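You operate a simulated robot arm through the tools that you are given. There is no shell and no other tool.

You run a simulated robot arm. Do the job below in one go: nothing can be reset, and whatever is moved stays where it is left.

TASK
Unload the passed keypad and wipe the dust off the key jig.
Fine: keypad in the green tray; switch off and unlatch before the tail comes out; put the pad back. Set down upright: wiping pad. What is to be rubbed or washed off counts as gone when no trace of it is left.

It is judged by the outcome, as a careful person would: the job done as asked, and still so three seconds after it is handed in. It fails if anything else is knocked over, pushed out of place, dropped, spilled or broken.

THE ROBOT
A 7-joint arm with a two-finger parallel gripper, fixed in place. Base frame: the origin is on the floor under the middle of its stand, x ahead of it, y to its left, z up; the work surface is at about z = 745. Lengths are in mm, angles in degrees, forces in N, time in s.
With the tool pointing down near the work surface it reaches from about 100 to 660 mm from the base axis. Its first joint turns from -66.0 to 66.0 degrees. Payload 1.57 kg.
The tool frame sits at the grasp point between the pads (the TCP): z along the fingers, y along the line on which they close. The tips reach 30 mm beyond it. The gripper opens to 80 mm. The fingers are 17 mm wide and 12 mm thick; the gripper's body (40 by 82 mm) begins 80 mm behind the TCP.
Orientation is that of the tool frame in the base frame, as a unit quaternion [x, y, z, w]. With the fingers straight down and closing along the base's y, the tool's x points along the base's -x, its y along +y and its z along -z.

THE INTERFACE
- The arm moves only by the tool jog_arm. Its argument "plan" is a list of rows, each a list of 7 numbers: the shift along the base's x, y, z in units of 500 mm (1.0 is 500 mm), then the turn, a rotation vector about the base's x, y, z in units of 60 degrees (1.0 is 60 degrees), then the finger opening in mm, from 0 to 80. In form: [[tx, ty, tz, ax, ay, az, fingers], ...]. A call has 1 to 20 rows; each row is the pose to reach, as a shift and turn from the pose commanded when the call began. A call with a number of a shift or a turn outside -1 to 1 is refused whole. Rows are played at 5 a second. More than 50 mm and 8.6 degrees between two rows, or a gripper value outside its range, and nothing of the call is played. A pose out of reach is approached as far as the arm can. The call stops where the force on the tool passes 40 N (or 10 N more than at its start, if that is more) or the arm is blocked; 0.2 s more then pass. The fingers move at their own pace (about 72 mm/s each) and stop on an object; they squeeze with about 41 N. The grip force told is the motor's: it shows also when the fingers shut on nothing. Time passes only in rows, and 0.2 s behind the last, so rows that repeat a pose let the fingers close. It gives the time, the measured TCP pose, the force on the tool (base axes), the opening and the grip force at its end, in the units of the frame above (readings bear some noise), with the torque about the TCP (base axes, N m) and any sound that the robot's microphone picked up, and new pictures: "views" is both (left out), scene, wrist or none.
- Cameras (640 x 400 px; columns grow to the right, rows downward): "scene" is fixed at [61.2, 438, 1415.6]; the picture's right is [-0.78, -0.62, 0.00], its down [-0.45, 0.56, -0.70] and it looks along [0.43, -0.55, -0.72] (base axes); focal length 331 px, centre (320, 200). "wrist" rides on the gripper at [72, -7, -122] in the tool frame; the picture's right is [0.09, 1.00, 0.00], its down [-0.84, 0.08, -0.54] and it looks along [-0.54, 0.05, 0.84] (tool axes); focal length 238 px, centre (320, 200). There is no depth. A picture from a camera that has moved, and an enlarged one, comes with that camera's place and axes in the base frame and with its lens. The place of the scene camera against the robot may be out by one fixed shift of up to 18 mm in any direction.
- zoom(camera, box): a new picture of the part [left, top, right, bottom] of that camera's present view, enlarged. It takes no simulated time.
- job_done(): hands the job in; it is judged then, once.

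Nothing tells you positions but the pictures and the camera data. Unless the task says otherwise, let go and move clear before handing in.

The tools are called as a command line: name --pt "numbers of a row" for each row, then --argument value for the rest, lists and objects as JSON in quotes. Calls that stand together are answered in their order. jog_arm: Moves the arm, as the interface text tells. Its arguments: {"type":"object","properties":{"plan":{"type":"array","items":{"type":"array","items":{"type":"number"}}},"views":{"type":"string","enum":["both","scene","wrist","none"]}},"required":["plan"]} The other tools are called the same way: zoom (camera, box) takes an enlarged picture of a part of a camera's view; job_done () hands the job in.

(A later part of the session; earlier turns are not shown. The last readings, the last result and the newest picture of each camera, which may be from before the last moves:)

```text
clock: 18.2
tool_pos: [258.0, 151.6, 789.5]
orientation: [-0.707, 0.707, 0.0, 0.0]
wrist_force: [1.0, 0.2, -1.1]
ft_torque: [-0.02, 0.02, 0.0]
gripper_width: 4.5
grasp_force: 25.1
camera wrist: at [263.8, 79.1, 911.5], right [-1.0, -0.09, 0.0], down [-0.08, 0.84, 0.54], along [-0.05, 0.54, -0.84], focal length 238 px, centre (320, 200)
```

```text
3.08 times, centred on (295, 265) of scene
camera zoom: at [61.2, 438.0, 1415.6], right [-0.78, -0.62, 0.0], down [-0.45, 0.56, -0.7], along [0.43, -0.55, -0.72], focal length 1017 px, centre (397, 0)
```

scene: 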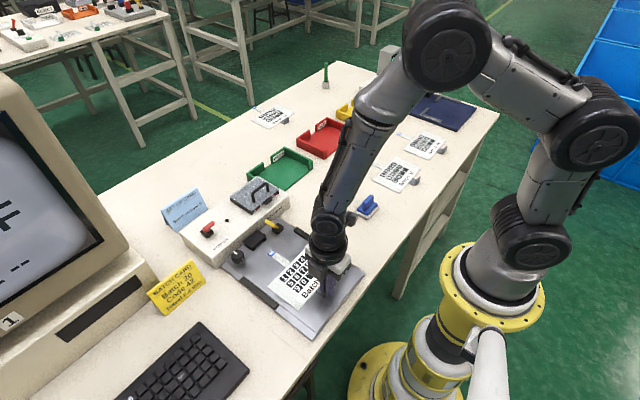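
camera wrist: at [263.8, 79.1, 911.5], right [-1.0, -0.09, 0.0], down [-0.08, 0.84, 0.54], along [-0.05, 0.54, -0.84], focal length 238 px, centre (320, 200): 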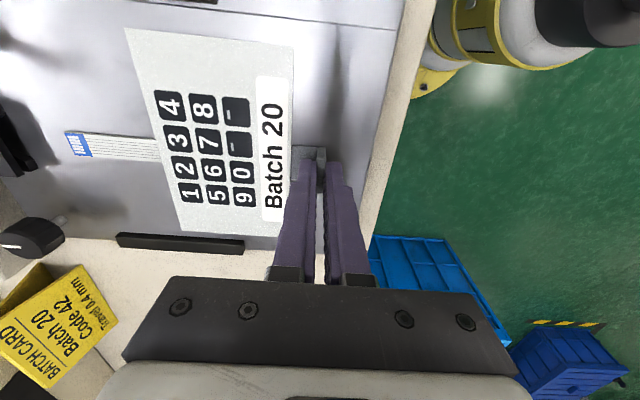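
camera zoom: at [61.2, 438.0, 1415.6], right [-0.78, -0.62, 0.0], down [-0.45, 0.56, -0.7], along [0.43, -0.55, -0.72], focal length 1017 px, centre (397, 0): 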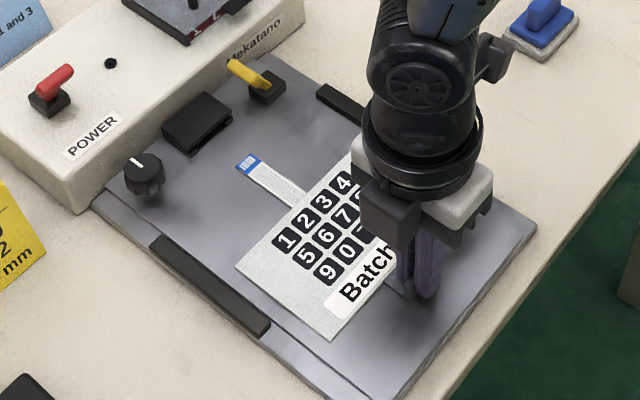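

The tail is fully out of the connector. I lift the keypad straight up and check the hold.

jog_arm --pt "0 0 0.02 0 0 0 0" --pt "0 0 0.06 0 0 0 0" --pt "0 0 0.12 0 0 0 0" --pt "0 0 0.18 0 0 0 0" --pt "0 0 0.24 0 0 0 0" --pt "0 0 0.281 0 0 0 0" --pt "0 0 0.281 0 0 0 0" --views "both"

zoom --camera "scene" --box '[220, 180, 390, 340]'

```text
clock: 19.8
tool_pos: [258.5, 149.9, 933.1]
orientation: [-0.707, 0.707, 0.0, 0.0]
wrist_force: [0.0, -0.7, 0.4]
ft_torque: [-0.02, 0.02, 0.02]
gripper_width: 0.1
grasp_force: 21.5
camera wrist: at [264.1, 78.4, 1054.1], right [-1.0, -0.09, 0.0], down [-0.08, 0.84, 0.54], along [-0.05, 0.54, -0.84], focal length 238 px, centre (320, 200)
```

scene: 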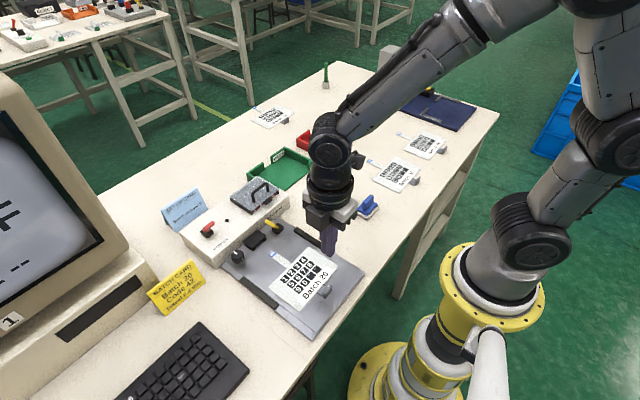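
wrist: 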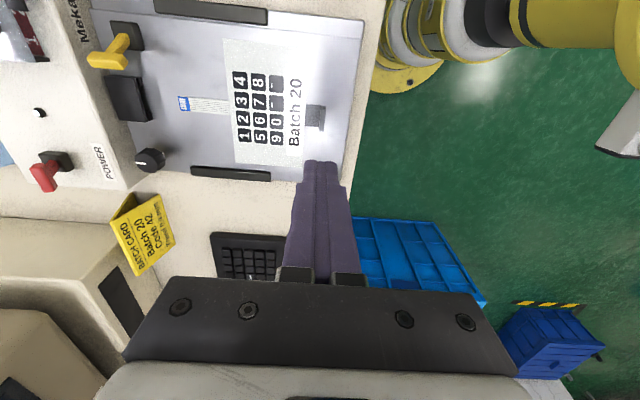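

```text
2.50 times, centred on (305, 260) of scene
camera zoom: at [61.2, 438.0, 1415.6], right [-0.78, -0.62, 0.0], down [-0.45, 0.56, -0.7], along [0.43, -0.55, -0.72], focal length 827 px, centre (358, 50)
```

zoom: 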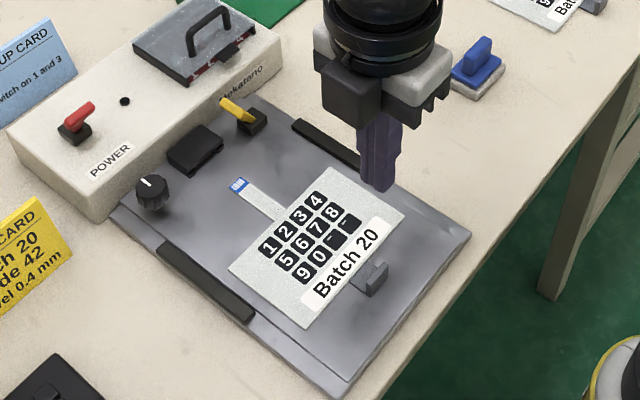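

The grip was too shallow: the fingers slid off the tab and the keypad stayed lying on the jig, tail out. Before gripping again (deeper), I use the empty hand to measure the green tray.

jog_arm --pt "0.06 -0.064 0 0 0 0 20" --pt "0.12 -0.128 0 0 0 0 20" --pt "0.18 -0.192 0 0 0 0 20" --pt "0.24 -0.256 0 0 0 0 20" --pt "0.3 -0.32 0 0 0 0 20" --pt "0.36 -0.384 0 0 0 0 20" --pt "0.42 -0.448 0 0 0 0 20" --pt "0.48 -0.512 0 0 0 0 20" --pt "0.54 -0.576 0 0 0 0 20" --pt "0.6 -0.64 0 0 0 0 20" --pt "0.6 -0.64 0 0 0 0 20" --views "wrist"

zoom --camera "wrist" --box '[160, 40, 400, 200]'

```text
clock: 22.2
tool_pos: [558.3, -168.2, 931.5]
orientation: [0.707, -0.707, 0.0, 0.0]
wrist_force: [0.0, 0.3, 0.3]
ft_torque: [0.0, -0.01, 0.0]
gripper_width: 20.0
grasp_force: 0.1
camera wrist: at [564.8, -240.0, 1052.4], right [-1.0, -0.09, 0.0], down [-0.08, 0.84, 0.54], along [-0.05, 0.54, -0.84], focal length 238 px, centre (320, 200)
```

wrist: 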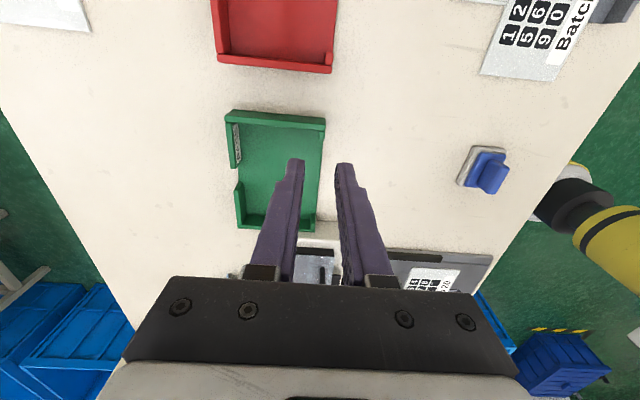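

```text
2.50 times, centred on (280, 120) of wrist
camera zoom: at [564.8, -240.0, 1052.4], right [-1.0, -0.09, 0.0], down [-0.08, 0.84, 0.54], along [-0.05, 0.54, -0.84], focal length 596 px, centre (420, 400)
```

zoom: 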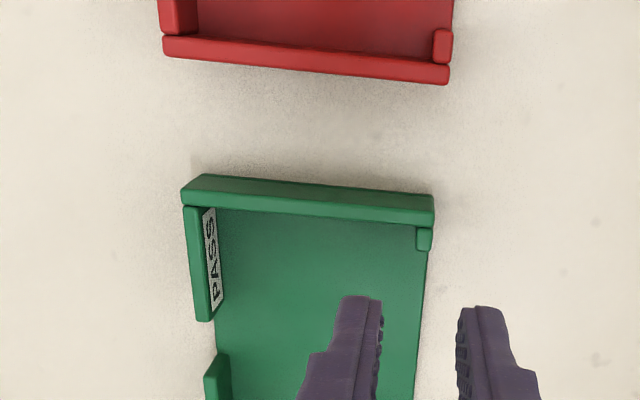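

zoom --camera "wrist" --box '[210, 95, 350, 245]'

zoom --camera "wrist" --box '[440, 130, 530, 210]'

```text
2.67 times, centred on (280, 170) of wrist
camera zoom: at [564.8, -240.0, 1052.4], right [-1.0, -0.09, 0.0], down [-0.08, 0.84, 0.54], along [-0.05, 0.54, -0.84], focal length 636 px, centre (427, 280)
```

zoom: 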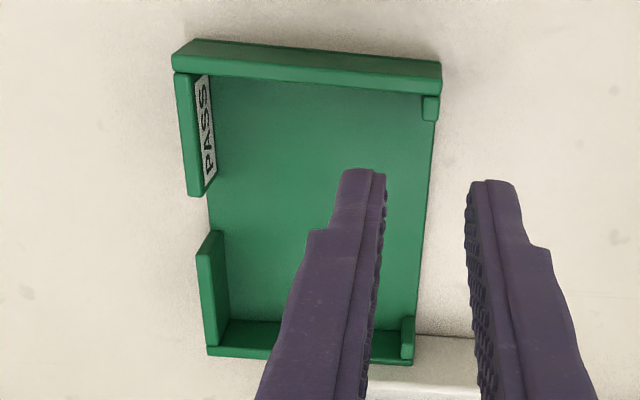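

```text
5.00 times, centred on (485, 170) of wrist
camera zoom: at [564.8, -240.0, 1052.4], right [-1.0, -0.09, 0.0], down [-0.08, 0.84, 0.54], along [-0.05, 0.54, -0.84], focal length 1192 px, centre (-505, 350)
```

zoom: 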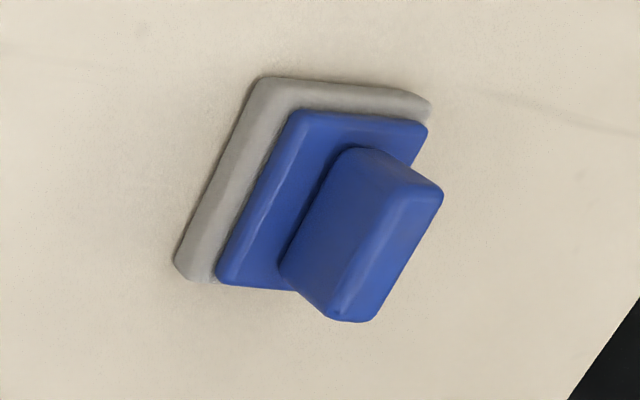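

The tray interior is about x 559–661, y −156 to −6 with the tail gap centred at y≈−81, so the keypad fits with the tab at about (543, −81). I return over the tab for a deeper grip.

jog_arm --pt "-0.06 0.0635 0 0 0 0 20" --pt "-0.12 0.127 0 0 0 0 20" --pt "-0.18 0.1905 0 0 0 0 20" --pt "-0.24 0.254 0 0 0 0 20" --pt "-0.3 0.3177 0 0 0 0 20" --pt "-0.36 0.3812 0 0 0 0 20" --pt "-0.42 0.4447 0 0 0 0 20" --pt "-0.48 0.5082 0 0 0 0 20" --pt "-0.54 0.5717 0 0 0 0 20" --pt "-0.6016 0.6354 0 0 0 0 20" --pt "-0.6016 0.6354 -0.08 0 0 0 20" --pt "-0.6016 0.6354 -0.15 0 0 0 20" --pt "-0.6016 0.6354 -0.205 0 0 0 20" --pt "-0.6016 0.6354 -0.205 0 0 0 20" --views "wrist"

zoom --camera "wrist" --box '[270, 120, 370, 190]'

zoom --camera "scene" --box '[260, 230, 370, 320]'

```text
clock: 25.2
tool_pos: [257.7, 149.5, 827.3]
orientation: [0.707, -0.707, 0.0, -0.001]
wrist_force: [0.3, 0.1, -0.2]
ft_torque: [0.03, -0.02, -0.03]
gripper_width: 20.1
grasp_force: 0.0
camera wrist: at [263.8, 77.8, 948.9], right [-1.0, -0.09, 0.0], down [-0.08, 0.84, 0.54], along [-0.05, 0.54, -0.84], focal length 238 px, centre (320, 200)
```

wrist: 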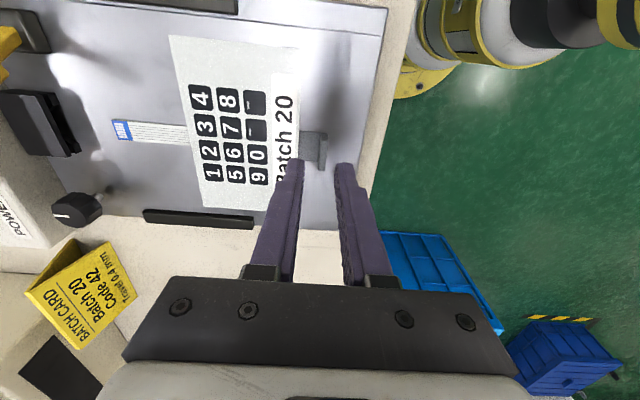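

```text
5.71 times, centred on (320, 155) of wrist
camera zoom: at [263.8, 77.8, 948.9], right [-1.0, -0.09, 0.0], down [-0.08, 0.84, 0.54], along [-0.05, 0.54, -0.84], focal length 1362 px, centre (320, 457)
```

zoom: 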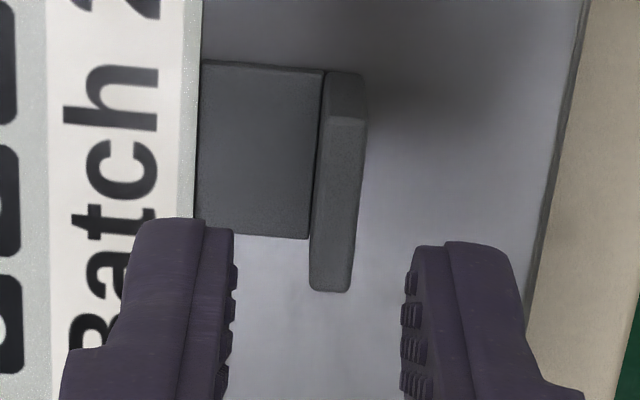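

```text
4.44 times, centred on (315, 275) of scene
camera zoom: at [61.2, 438.0, 1415.6], right [-0.78, -0.62, 0.0], down [-0.45, 0.56, -0.7], along [0.43, -0.55, -0.72], focal length 1470 px, centre (342, -133)
```

zoom: 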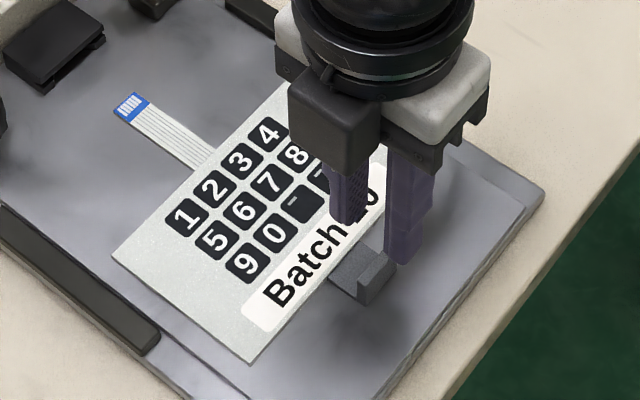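

The tab is now at about x=254.7, y=150. I shift 3 mm, narrow the opening to 10 mm so the inner finger fits between the upright and the keypad edge, and descend in small steps.

jog_arm --pt "-0.006 0.001 0 0 0 0 10" --pt "-0.006 0.001 -0.03 0 0 0 10" --pt "-0.006 0.001 -0.055 0 0 0 10" --pt "-0.006 0.001 -0.075 0 0 0 10" --pt "-0.006 0.001 -0.079 0 0 0 10" --pt "-0.006 0.001 -0.079 0 0 0 10" --views "wrist"

zoom --camera "wrist" --box '[280, 110, 360, 170]'

zoom --camera "scene" --box '[290, 240, 360, 300]'

```text
clock: 26.6
tool_pos: [254.7, 149.3, 788.2]
orientation: [0.707, -0.707, 0.0, 0.0]
wrist_force: [-0.1, 0.0, -0.4]
ft_torque: [-0.01, 0.0, -0.01]
gripper_width: 10.0
grasp_force: 0.0
camera wrist: at [261.4, 77.5, 908.7], right [-1.0, -0.09, 0.0], down [-0.08, 0.84, 0.54], along [-0.05, 0.54, -0.84], focal length 238 px, centre (320, 200)
```

wrist: 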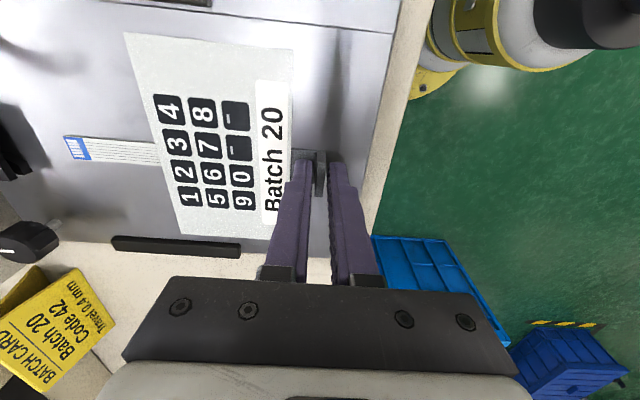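

```text
6.67 times, centred on (320, 140) of wrist
camera zoom: at [261.4, 77.5, 908.7], right [-1.0, -0.09, 0.0], down [-0.08, 0.84, 0.54], along [-0.05, 0.54, -0.84], focal length 1589 px, centre (320, 600)
```

zoom: 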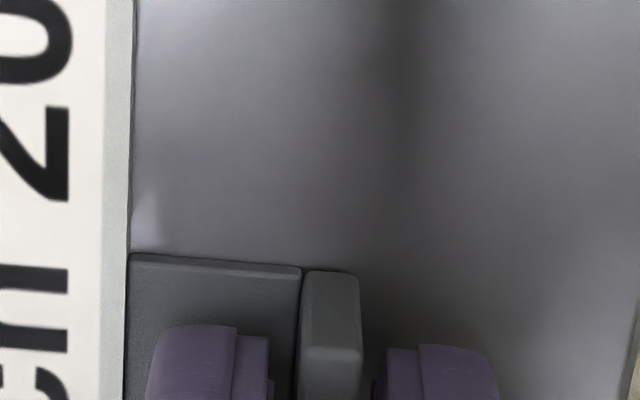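

```text
6.67 times, centred on (325, 270) of scene
camera zoom: at [61.2, 438.0, 1415.6], right [-0.78, -0.62, 0.0], down [-0.45, 0.56, -0.7], along [0.43, -0.55, -0.72], focal length 2204 px, centre (287, -267)
```

zoom: 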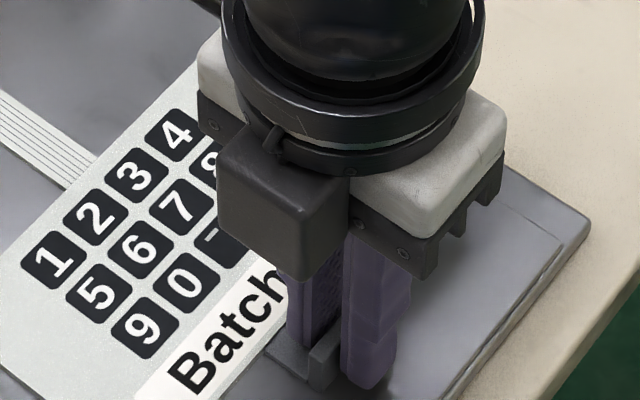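

The fingers fit on both sides of the upright. I go a few millimetres deeper, watching for contact.

jog_arm --pt "0 0 -0.003 0 0 0 10" --pt "0 0 -0.005 0 0 0 10" --pt "0 0 -0.005 0 0 0 10" --views "none"

```text
clock: 27.4
tool_pos: [254.6, 149.1, 786.1]
orientation: [0.707, -0.707, 0.001, -0.001]
wrist_force: [0.3, -0.6, 0.6]
ft_torque: [-0.01, -0.03, 0.04]
gripper_width: 10.1
grasp_force: 0.1
```

jog_arm --pt "0 0 -0.003 0 0 0 10" --pt "0 0 -0.005 0 0 0 10" --pt "0 0 -0.005 0 0 0 10" --views "none"

```text
clock: 28.2
tool_pos: [255.3, 150.2, 784.1]
orientation: [-0.707, 0.707, -0.001, 0.002]
wrist_force: [-3.3, -7.2, 27.1]
ft_torque: [-0.2, -0.14, -0.07]
gripper_width: 8.1
grasp_force: 0.0
```

Contact at tip height ≈754 (the tab's foot). I raise 1.5 mm and close on the upright.

jog_arm --pt "0 0 0.003 0 0 0 10" --pt "0 0 0.003 0 0 0 10" --pt "0 0 0.003 0 0 0 0" --pt "0 0 0.003 0 0 0 0" --pt "0 0 0.003 0 0 0 0" --views "wrist"

zoom --camera "wrist" --box '[280, 110, 360, 170]'

```text
clock: 29.4
tool_pos: [254.9, 151.0, 784.4]
orientation: [0.707, -0.707, 0.0, 0.0]
wrist_force: [-1.4, 3.7, 8.0]
ft_torque: [0.17, 0.03, 0.02]
gripper_width: 4.6
grasp_force: 25.5
camera wrist: at [260.8, 78.3, 905.9], right [-1.0, -0.09, 0.0], down [-0.08, 0.84, 0.54], along [-0.05, 0.54, -0.84], focal length 238 px, centre (320, 200)
```

wrist: 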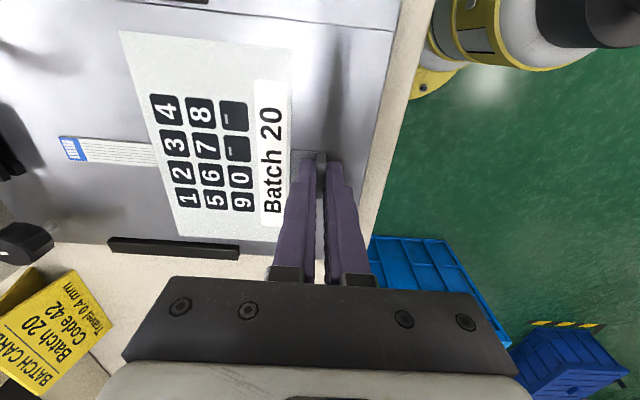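

```text
6.67 times, centred on (320, 140) of wrist
camera zoom: at [260.8, 78.3, 905.9], right [-1.0, -0.09, 0.0], down [-0.08, 0.84, 0.54], along [-0.05, 0.54, -0.84], focal length 1589 px, centre (320, 600)
```

zoom: 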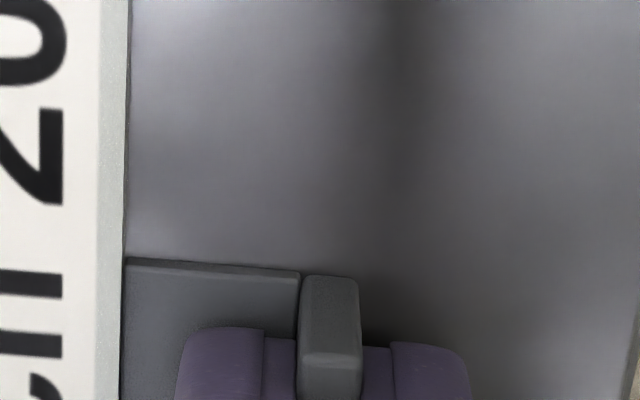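

Gripped deeper now. I lift slowly by about 25 mm and check that the keypad follows.

jog_arm --pt "0 0 0.005 0 0 0 0" --pt "0 0 0.012 0 0 0 0" --pt "0 0 0.02 0 0 0 0" --pt "0 0 0.03 0 0 0 0" --pt "0 0 0.04 0 0 0 0" --pt "0 0 0.05 0 0 0 0" --pt "0 0 0.05 0 0 0 0" --views "both"

zoom --camera "scene" --box '[240, 200, 370, 320]'

zoom --camera "wrist" --box '[280, 110, 360, 170]'

```text
clock: 31.0
tool_pos: [255.1, 147.1, 810.6]
orientation: [-0.707, 0.707, 0.0, 0.0]
wrist_force: [0.8, 0.2, -0.5]
ft_torque: [-0.05, 0.02, -0.01]
gripper_width: 4.6
grasp_force: 25.1
camera wrist: at [261.0, 76.4, 931.1], right [-1.0, -0.09, 0.0], down [-0.08, 0.84, 0.54], along [-0.05, 0.54, -0.84], focal length 238 px, centre (320, 200)
```

scene: 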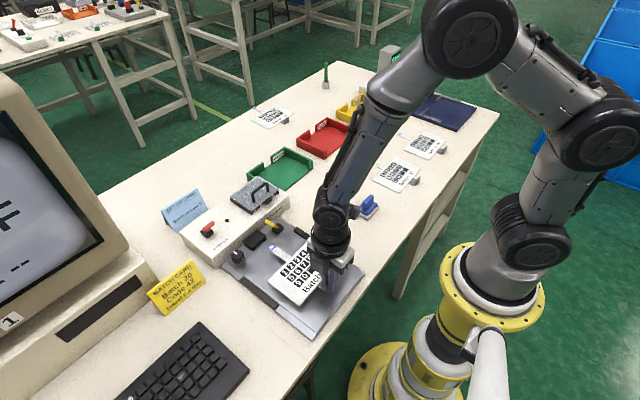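
wrist: 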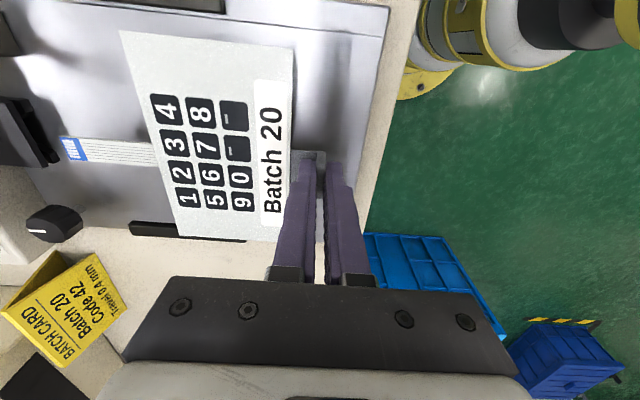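

```text
3.33 times, centred on (305, 260) of scene
camera zoom: at [61.2, 438.0, 1415.6], right [-0.78, -0.62, 0.0], down [-0.45, 0.56, -0.7], along [0.43, -0.55, -0.72], focal length 1102 px, centre (370, 0)
```

zoom: 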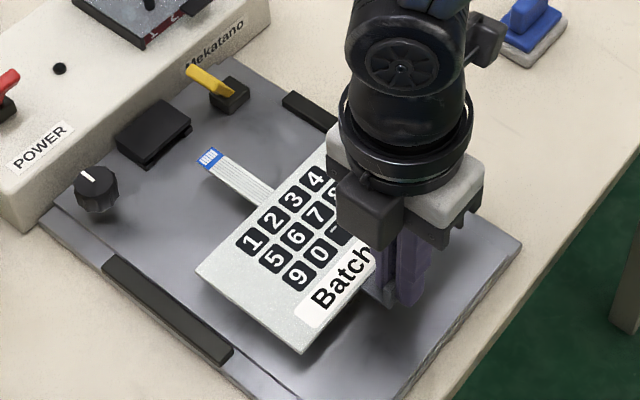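

```text
6.67 times, centred on (320, 140) of wrist
camera zoom: at [261.0, 76.4, 931.1], right [-1.0, -0.09, 0.0], down [-0.08, 0.84, 0.54], along [-0.05, 0.54, -0.84], focal length 1589 px, centre (320, 600)
```

zoom: 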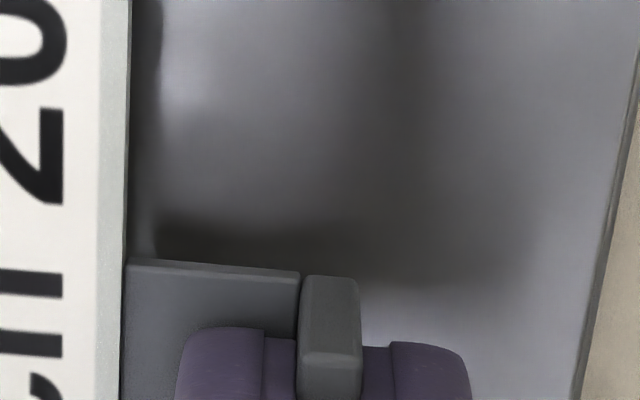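

The keypad is held firmly and level. I lift it to travel height and carry it to above the green tray.

jog_arm --pt "0 0 0.05 0 0 0 0" --pt "0 0 0.11 0 0 0 0" --pt "0 0 0.18 0 0 0 0" --pt "0.04 -0.032 0.18 0 0 0 0" --pt "0.1 -0.08 0.18 0 0 0 0" --pt "0.16 -0.128 0.18 0 0 0 0" --pt "0.22 -0.176 0.18 0 0 0 0" --pt "0.28 -0.224 0.18 0 0 0 0" --pt "0.34 -0.272 0.18 0 0 0 0" --pt "0.4 -0.32 0.18 0 0 0 0" --pt "0.46 -0.368 0.18 0 0 0 0" --pt "0.52 -0.416 0.18 0 0 0 0" --pt "0.56 -0.448 0.18 0 0 0 0" --pt "0.58 -0.462 0.18 0 0 0 0" --pt "0.58 -0.462 0.18 0 0 0 0" --views "both"

zoom --camera "wrist" --box '[40, 0, 340, 250]'

zoom --camera "scene" --box '[200, 100, 360, 230]'

```text
clock: 34.2
tool_pos: [542.6, -81.2, 900.6]
orientation: [-0.706, 0.708, 0.0, 0.0]
wrist_force: [0.7, 0.4, -0.5]
ft_torque: [0.01, -0.01, -0.03]
gripper_width: 4.5
grasp_force: 24.7
camera wrist: at [549.7, -153.8, 1021.0], right [-1.0, -0.09, 0.0], down [-0.08, 0.84, 0.54], along [-0.05, 0.54, -0.84], focal length 238 px, centre (320, 200)
```

scene: 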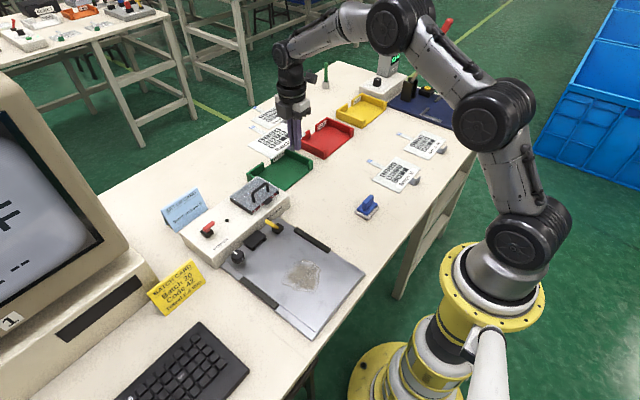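
wrist: 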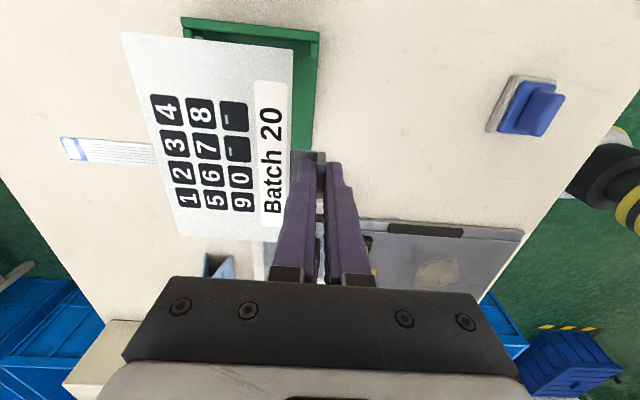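

```text
1.60 times, centred on (190, 125) of wrist
camera zoom: at [549.7, -153.8, 1021.0], right [-1.0, -0.09, 0.0], down [-0.08, 0.84, 0.54], along [-0.05, 0.54, -0.84], focal length 381 px, centre (528, 320)
```

zoom: 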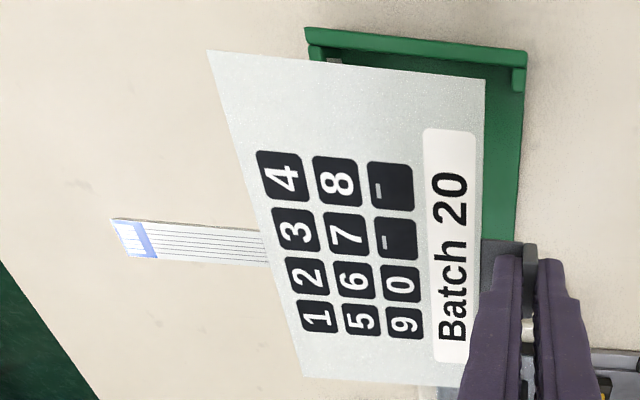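

```text
3.08 times, centred on (280, 165) of scene
camera zoom: at [61.2, 438.0, 1415.6], right [-0.78, -0.62, 0.0], down [-0.45, 0.56, -0.7], along [0.43, -0.55, -0.72], focal length 1017 px, centre (443, 308)
```

zoom: 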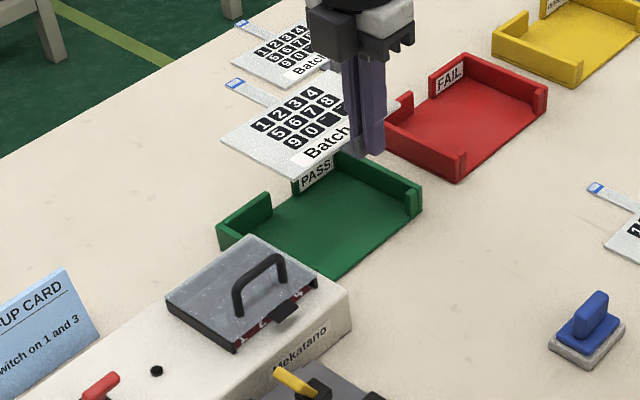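

The keypad sits over the tray within about 1 mm of centre, and tail and gap line up. I lower it between the tray walls, stopping just above the floor.

jog_arm --pt "0.003 0.001 -0.03 0 0 0 0" --pt "0.003 0.001 -0.08 0 0 0 0" --pt "0.003 0.001 -0.13 0 0 0 0" --pt "0.003 0.001 -0.16 0 0 0 0" --pt "0.003 0.001 -0.16 0 0 0 0" --views "both"

zoom --camera "wrist" --box '[40, 0, 340, 250]'

zoom --camera "scene" --box '[220, 110, 340, 210]'

```text
clock: 35.4
tool_pos: [544.6, -80.1, 819.7]
orientation: [-0.707, 0.707, 0.001, 0.001]
wrist_force: [0.4, -0.6, -0.7]
ft_torque: [0.02, 0.01, -0.02]
gripper_width: 4.3
grasp_force: 24.8
camera wrist: at [551.2, -152.7, 941.2], right [-1.0, -0.09, 0.0], down [-0.08, 0.84, 0.54], along [-0.05, 0.54, -0.84], focal length 238 px, centre (320, 200)
```

scene: 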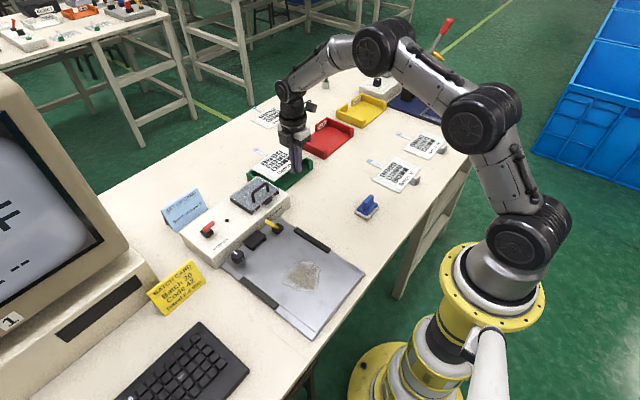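
wrist: 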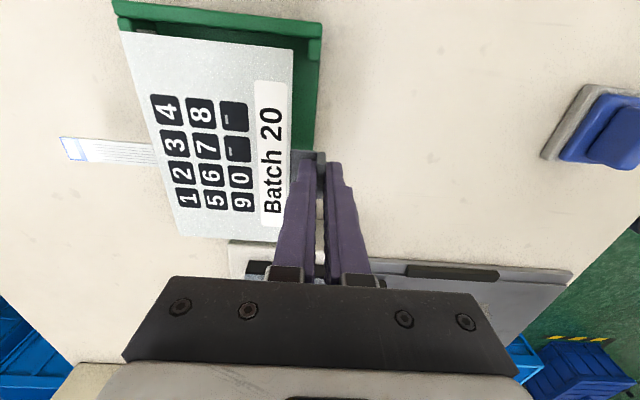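

```text
1.60 times, centred on (190, 125) of wrist
camera zoom: at [551.2, -152.7, 941.2], right [-1.0, -0.09, 0.0], down [-0.08, 0.84, 0.54], along [-0.05, 0.54, -0.84], focal length 381 px, centre (528, 320)
```

zoom: 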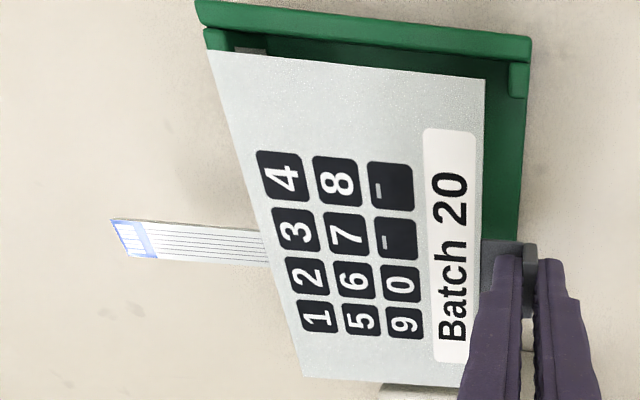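

```text
4.00 times, centred on (280, 160) of scene
camera zoom: at [61.2, 438.0, 1415.6], right [-0.78, -0.62, 0.0], down [-0.45, 0.56, -0.7], along [0.43, -0.55, -0.72], focal length 1323 px, centre (480, 360)
```

zoom: 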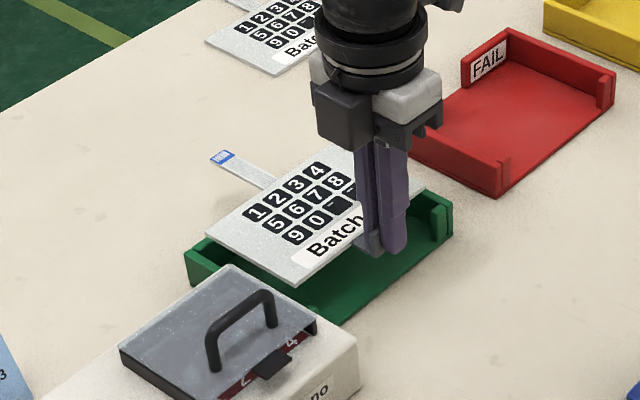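

Still well centred. I continue down in small steps toward the tray floor.

jog_arm --pt "0 -0.001 -0.02 0 0 0 0" --pt "0 -0.001 -0.04 0 0 0 0" --pt "0 -0.001 -0.055 0 0 0 0" --pt "0 -0.001 -0.066 0 0 0 0" --pt "0 -0.001 -0.066 0 0 0 0" --views "both"

zoom --camera "scene" --box '[220, 110, 340, 210]'

zoom --camera "wrist" --box '[40, 0, 340, 250]'

```text
clock: 36.6
tool_pos: [545.7, -82.9, 787.2]
orientation: [0.708, -0.707, 0.001, -0.001]
wrist_force: [-0.1, 0.5, 0.8]
ft_torque: [-0.01, -0.02, -0.02]
gripper_width: 4.7
grasp_force: 25.3
camera wrist: at [551.5, -154.1, 908.1], right [-1.0, -0.09, 0.0], down [-0.08, 0.84, 0.54], along [-0.05, 0.54, -0.84], focal length 238 px, centre (320, 200)
```

scene: 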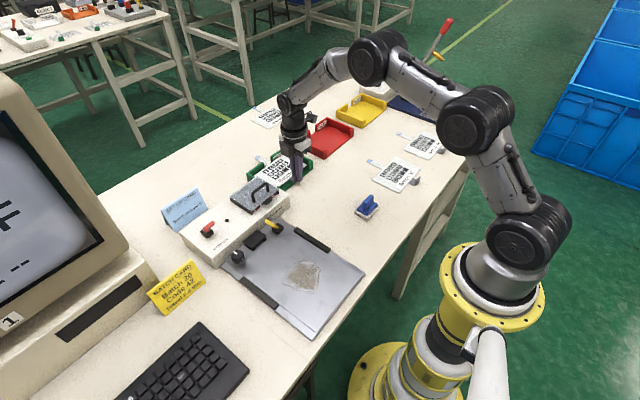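
wrist: 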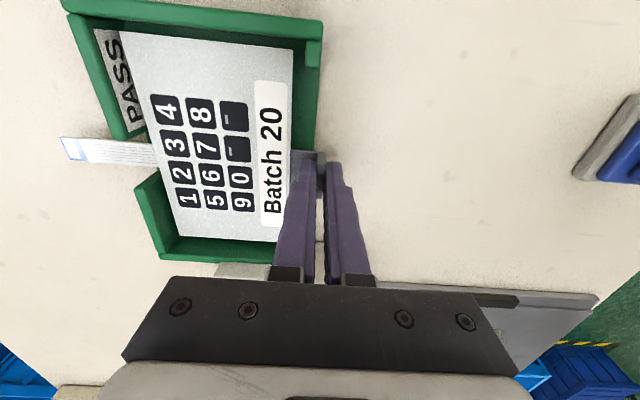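

```text
4.00 times, centred on (280, 160) of scene
camera zoom: at [61.2, 438.0, 1415.6], right [-0.78, -0.62, 0.0], down [-0.45, 0.56, -0.7], along [0.43, -0.55, -0.72], focal length 1323 px, centre (480, 360)
```

zoom: 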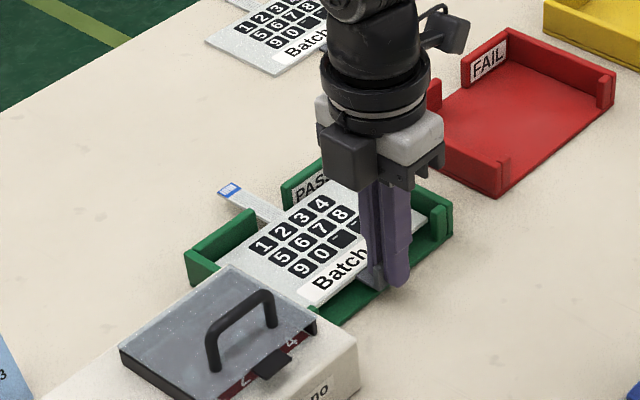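

```text
1.60 times, centred on (190, 125) of wrist
camera zoom: at [551.5, -154.1, 908.1], right [-1.0, -0.09, 0.0], down [-0.08, 0.84, 0.54], along [-0.05, 0.54, -0.84], focal length 381 px, centre (528, 320)
```

zoom: 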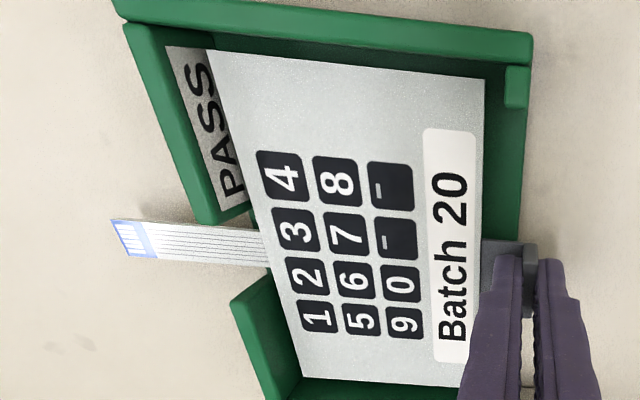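

The keypad is inside the walls with the tail through the gap. I lower the last few millimetres until I feel the floor.

jog_arm --pt "0 0 -0.003 0 0 0 0" --pt "0 0 -0.006 0 0 0 0" --pt "0 0 -0.009 0 0 0 0" --pt "0 0 -0.009 0 0 0 0" --views "none"

```text
clock: 37.6
tool_pos: [545.9, -82.4, 782.9]
orientation: [0.708, -0.707, 0.0, 0.0]
wrist_force: [0.0, -0.3, -1.2]
ft_torque: [0.02, -0.02, -0.03]
gripper_width: 4.7
grasp_force: 25.4
```

jog_arm --pt "0 0 -0.002 0 0 0 0" --pt "0 0 -0.004 0 0 0 0" --pt "0 0 -0.004 0 0 0 0" --views "wrist"

zoom --camera "wrist" --box '[240, 100, 360, 190]'

zoom --camera "scene" --box '[240, 130, 340, 210]'

```text
clock: 38.4
tool_pos: [546.3, -82.1, 781.0]
orientation: [0.707, -0.707, 0.0, 0.0]
wrist_force: [-0.3, -0.3, -0.1]
ft_torque: [0.02, 0.01, -0.01]
gripper_width: 4.5
grasp_force: 25.2
camera wrist: at [552.2, -153.7, 901.5], right [-1.0, -0.09, 0.0], down [-0.08, 0.84, 0.54], along [-0.05, 0.54, -0.84], focal length 238 px, centre (320, 200)
```

wrist: 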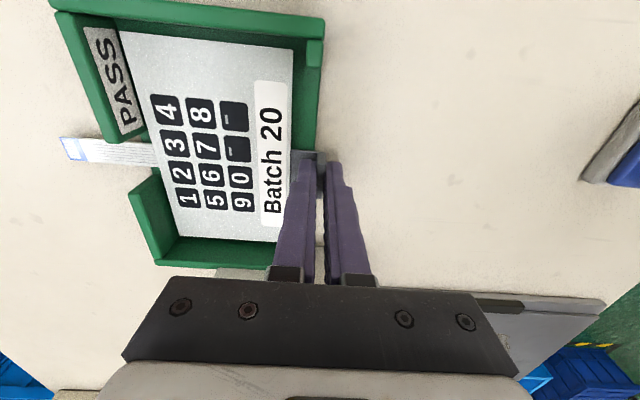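

```text
4.44 times, centred on (300, 145) of wrist
camera zoom: at [552.2, -153.7, 901.5], right [-1.0, -0.09, 0.0], down [-0.08, 0.84, 0.54], along [-0.05, 0.54, -0.84], focal length 1059 px, centre (409, 444)
```

zoom: 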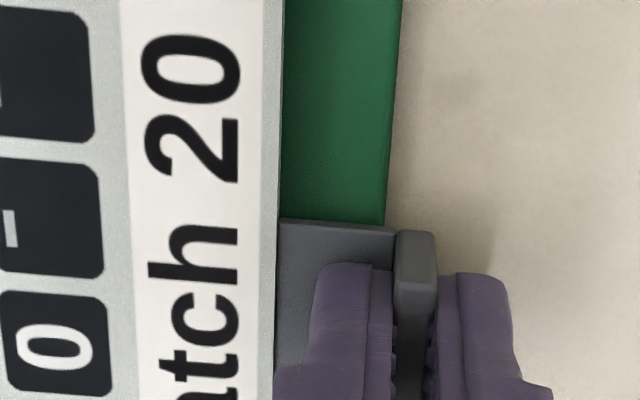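

```text
5.00 times, centred on (290, 170) of scene
camera zoom: at [61.2, 438.0, 1415.6], right [-0.78, -0.62, 0.0], down [-0.45, 0.56, -0.7], along [0.43, -0.55, -0.72], focal length 1653 px, centre (470, 350)
```

zoom: 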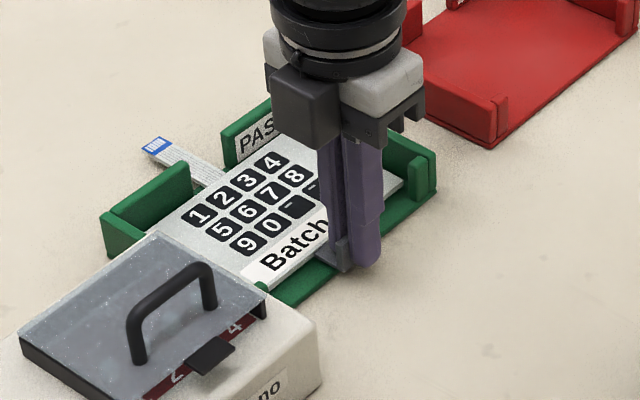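

jog_arm --pt "0 0 -0.002 0 0 0 0" --pt "0 0 -0.004 0 0 0 0" --pt "0 0 -0.004 0 0 0 0" --views "none"

```text
clock: 39.2
tool_pos: [546.2, -81.0, 779.0]
orientation: [0.707, -0.707, 0.0, 0.001]
wrist_force: [-1.0, -0.3, 0.2]
ft_torque: [0.01, 0.03, -0.02]
gripper_width: 4.3
grasp_force: 25.3
```

jog_arm --pt "0 0 -0.002 0 0 0 0" --pt "0 0 -0.002 0 0 0 0" --views "none"

jog_arm --pt "0 0 -0.002 0 0 0 0" --pt "0 0 -0.002 0 0 0 0" --views "wrist"

zoom --camera "wrist" --box '[40, 0, 340, 250]'

```text
clock: 39.8
tool_pos: [546.1, -82.4, 778.2]
orientation: [0.708, -0.707, 0.001, 0.0]
wrist_force: [-0.2, -0.3, 2.3]
ft_torque: [0.03, -0.04, 0.0]
gripper_width: 4.6
grasp_force: 25.0
```

```text
clock: 40.4
tool_pos: [546.6, -81.8, 777.6]
orientation: [-0.707, 0.707, -0.002, 0.001]
wrist_force: [-1.4, 2.8, 9.8]
ft_torque: [0.1, -0.06, 0.01]
gripper_width: 4.5
grasp_force: 24.9
camera wrist: at [552.3, -153.8, 898.8], right [-1.0, -0.09, 0.0], down [-0.08, 0.84, 0.54], along [-0.05, 0.54, -0.84], focal length 238 px, centre (320, 200)
```

wrist: 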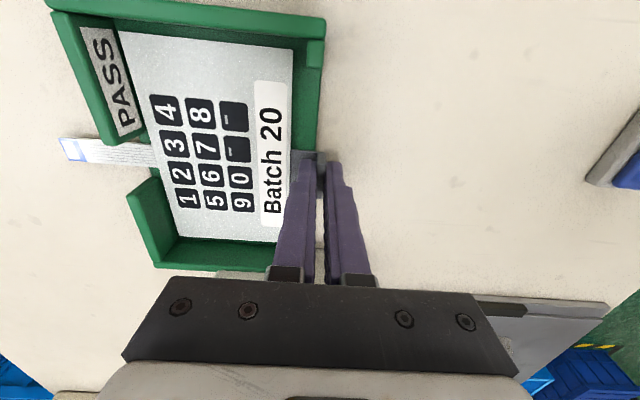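

```text
1.60 times, centred on (190, 125) of wrist
camera zoom: at [552.3, -153.8, 898.8], right [-1.0, -0.09, 0.0], down [-0.08, 0.84, 0.54], along [-0.05, 0.54, -0.84], focal length 381 px, centre (528, 320)
```

zoom: 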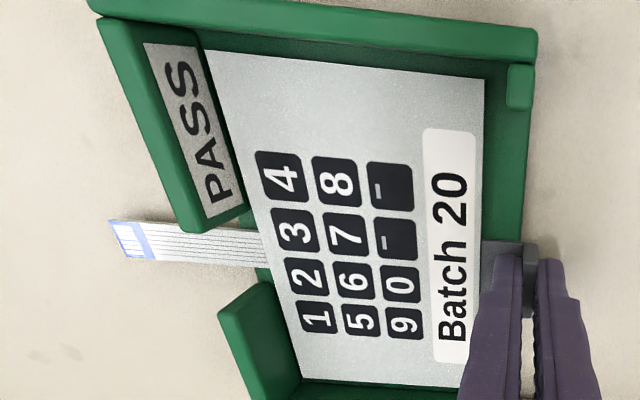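

The keypad touches the tray floor (10 N). I open just enough to release the tab and rise straight up.

jog_arm --pt "0 0 0.001 0 0 0 10" --pt "0 0 0.001 0 0 0 10" --pt "0 0 0.01 0 0 0 10" --pt "0 0 0.03 0 0 0 10" --pt "0 0 0.06 0 0 0 10" --pt "0 0 0.12 0 0 0 10" --pt "0 0 0.2 0 0 0 20" --pt "0 0 0.28 0 0 0 20" --pt "0 0 0.28 0 0 0 20" --views "both"

zoom --camera "wrist" --box '[150, 0, 350, 150]'

zoom --camera "scene" --box '[220, 110, 340, 210]'

```text
clock: 42.4
tool_pos: [547.3, -81.5, 918.0]
orientation: [-0.707, 0.707, 0.0, 0.0]
wrist_force: [0.0, -0.4, 0.0]
ft_torque: [0.01, 0.01, 0.02]
gripper_width: 19.9
grasp_force: 0.1
camera wrist: at [552.4, -153.1, 1039.7], right [-1.0, -0.09, 0.0], down [-0.08, 0.84, 0.54], along [-0.05, 0.54, -0.84], focal length 238 px, centre (320, 200)
```

scene: 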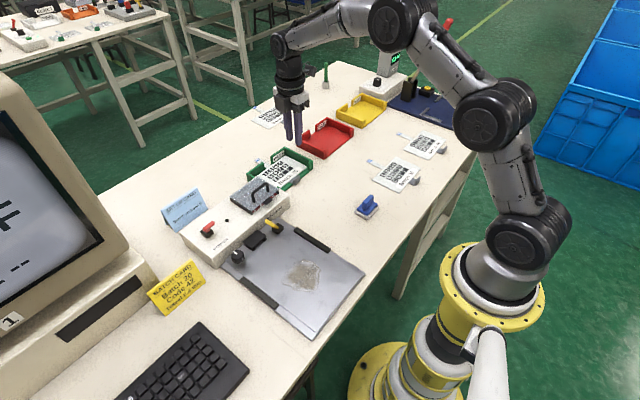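
wrist: 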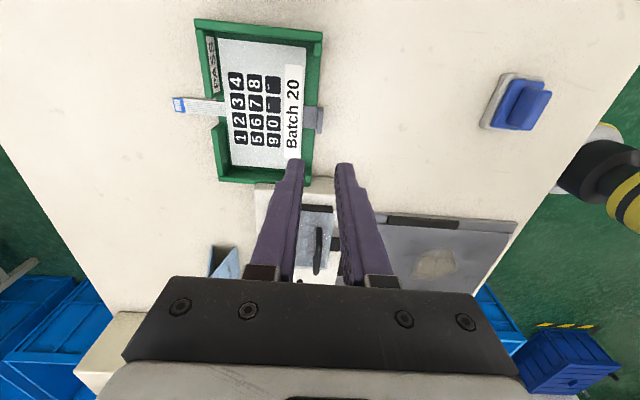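

```text
2.67 times, centred on (250, 75) of wrist
camera zoom: at [552.4, -153.1, 1039.7], right [-1.0, -0.09, 0.0], down [-0.08, 0.84, 0.54], along [-0.05, 0.54, -0.84], focal length 636 px, centre (507, 533)
```

zoom: 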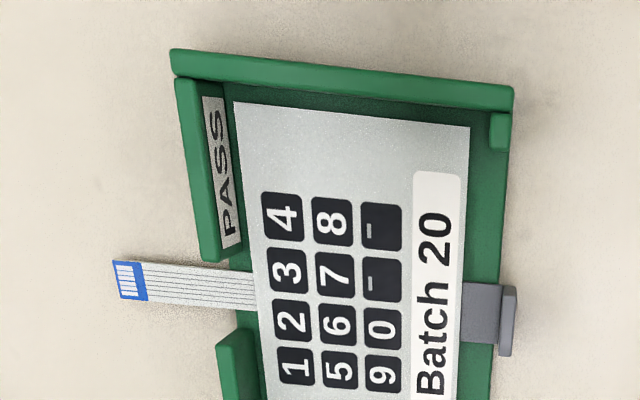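

```text
4.00 times, centred on (280, 160) of scene
camera zoom: at [61.2, 438.0, 1415.6], right [-0.78, -0.62, 0.0], down [-0.45, 0.56, -0.7], along [0.43, -0.55, -0.72], focal length 1323 px, centre (480, 360)
```

zoom: 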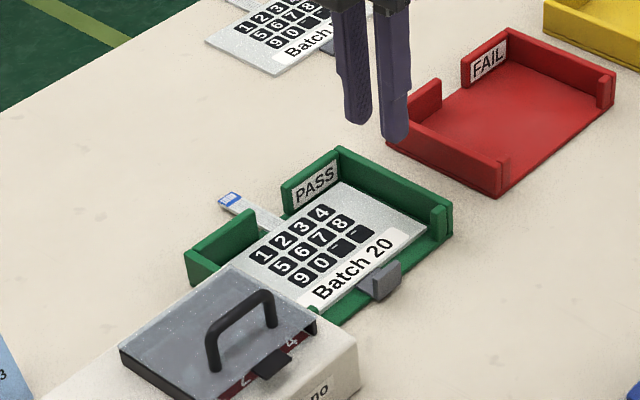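

The keypad rests flat in the green tray. Next I go to the blue wiping pad and measure it from above.

jog_arm --pt "-0.074 -0.023 0 0 0 0 40" --pt "-0.148 -0.046 0 0 0 0 80" --pt "-0.222 -0.069 0 0 0 0 80" --pt "-0.296 -0.092 0 0 0 0 80" --pt "-0.37 -0.115 0 0 0 0 80" --pt "-0.44 -0.147 -0.036 0 0 0 80" --pt "-0.44 -0.147 -0.036 0 0 0 80" --views "wrist"

zoom --camera "wrist" --box '[270, 110, 390, 200]'

zoom --camera "scene" --box '[340, 180, 400, 230]'

```text
clock: 44.0
tool_pos: [330.0, -153.5, 897.5]
orientation: [0.708, -0.707, 0.0, 0.0]
wrist_force: [0.0, 0.3, 0.2]
ft_torque: [0.01, -0.01, 0.01]
gripper_width: 79.9
grasp_force: 0.0
camera wrist: at [335.3, -225.6, 1018.2], right [-1.0, -0.09, 0.0], down [-0.08, 0.84, 0.54], along [-0.05, 0.54, -0.84], focal length 238 px, centre (320, 200)
```

wrist: 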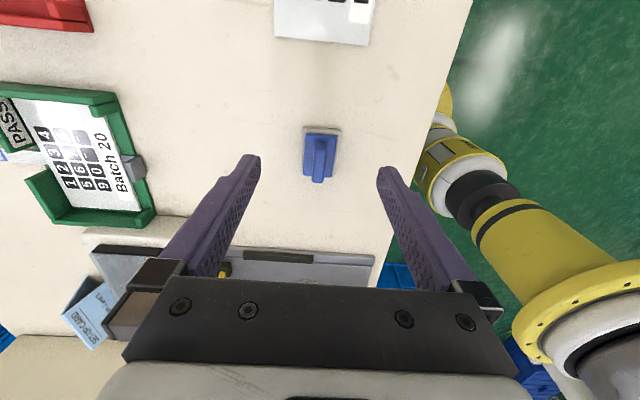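

```text
4.44 times, centred on (330, 155) of wrist
camera zoom: at [335.3, -225.6, 1018.2], right [-1.0, -0.09, 0.0], down [-0.08, 0.84, 0.54], along [-0.05, 0.54, -0.84], focal length 1059 px, centre (276, 400)
```

zoom: 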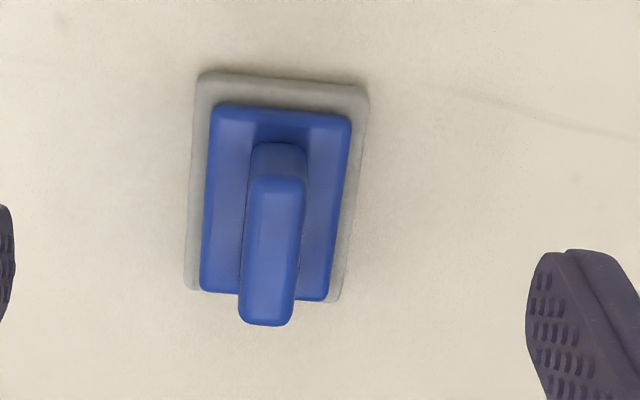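

```text
8.00 times, centred on (370, 205) of scene
camera zoom: at [61.2, 438.0, 1415.6], right [-0.78, -0.62, 0.0], down [-0.45, 0.56, -0.7], along [0.43, -0.55, -0.72], focal length 2645 px, centre (-80, 160)
```

zoom: 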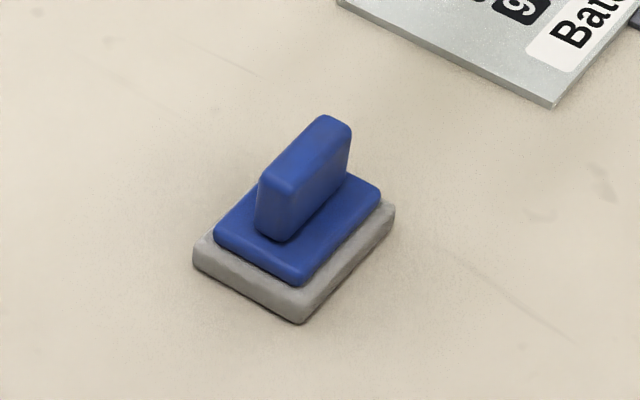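

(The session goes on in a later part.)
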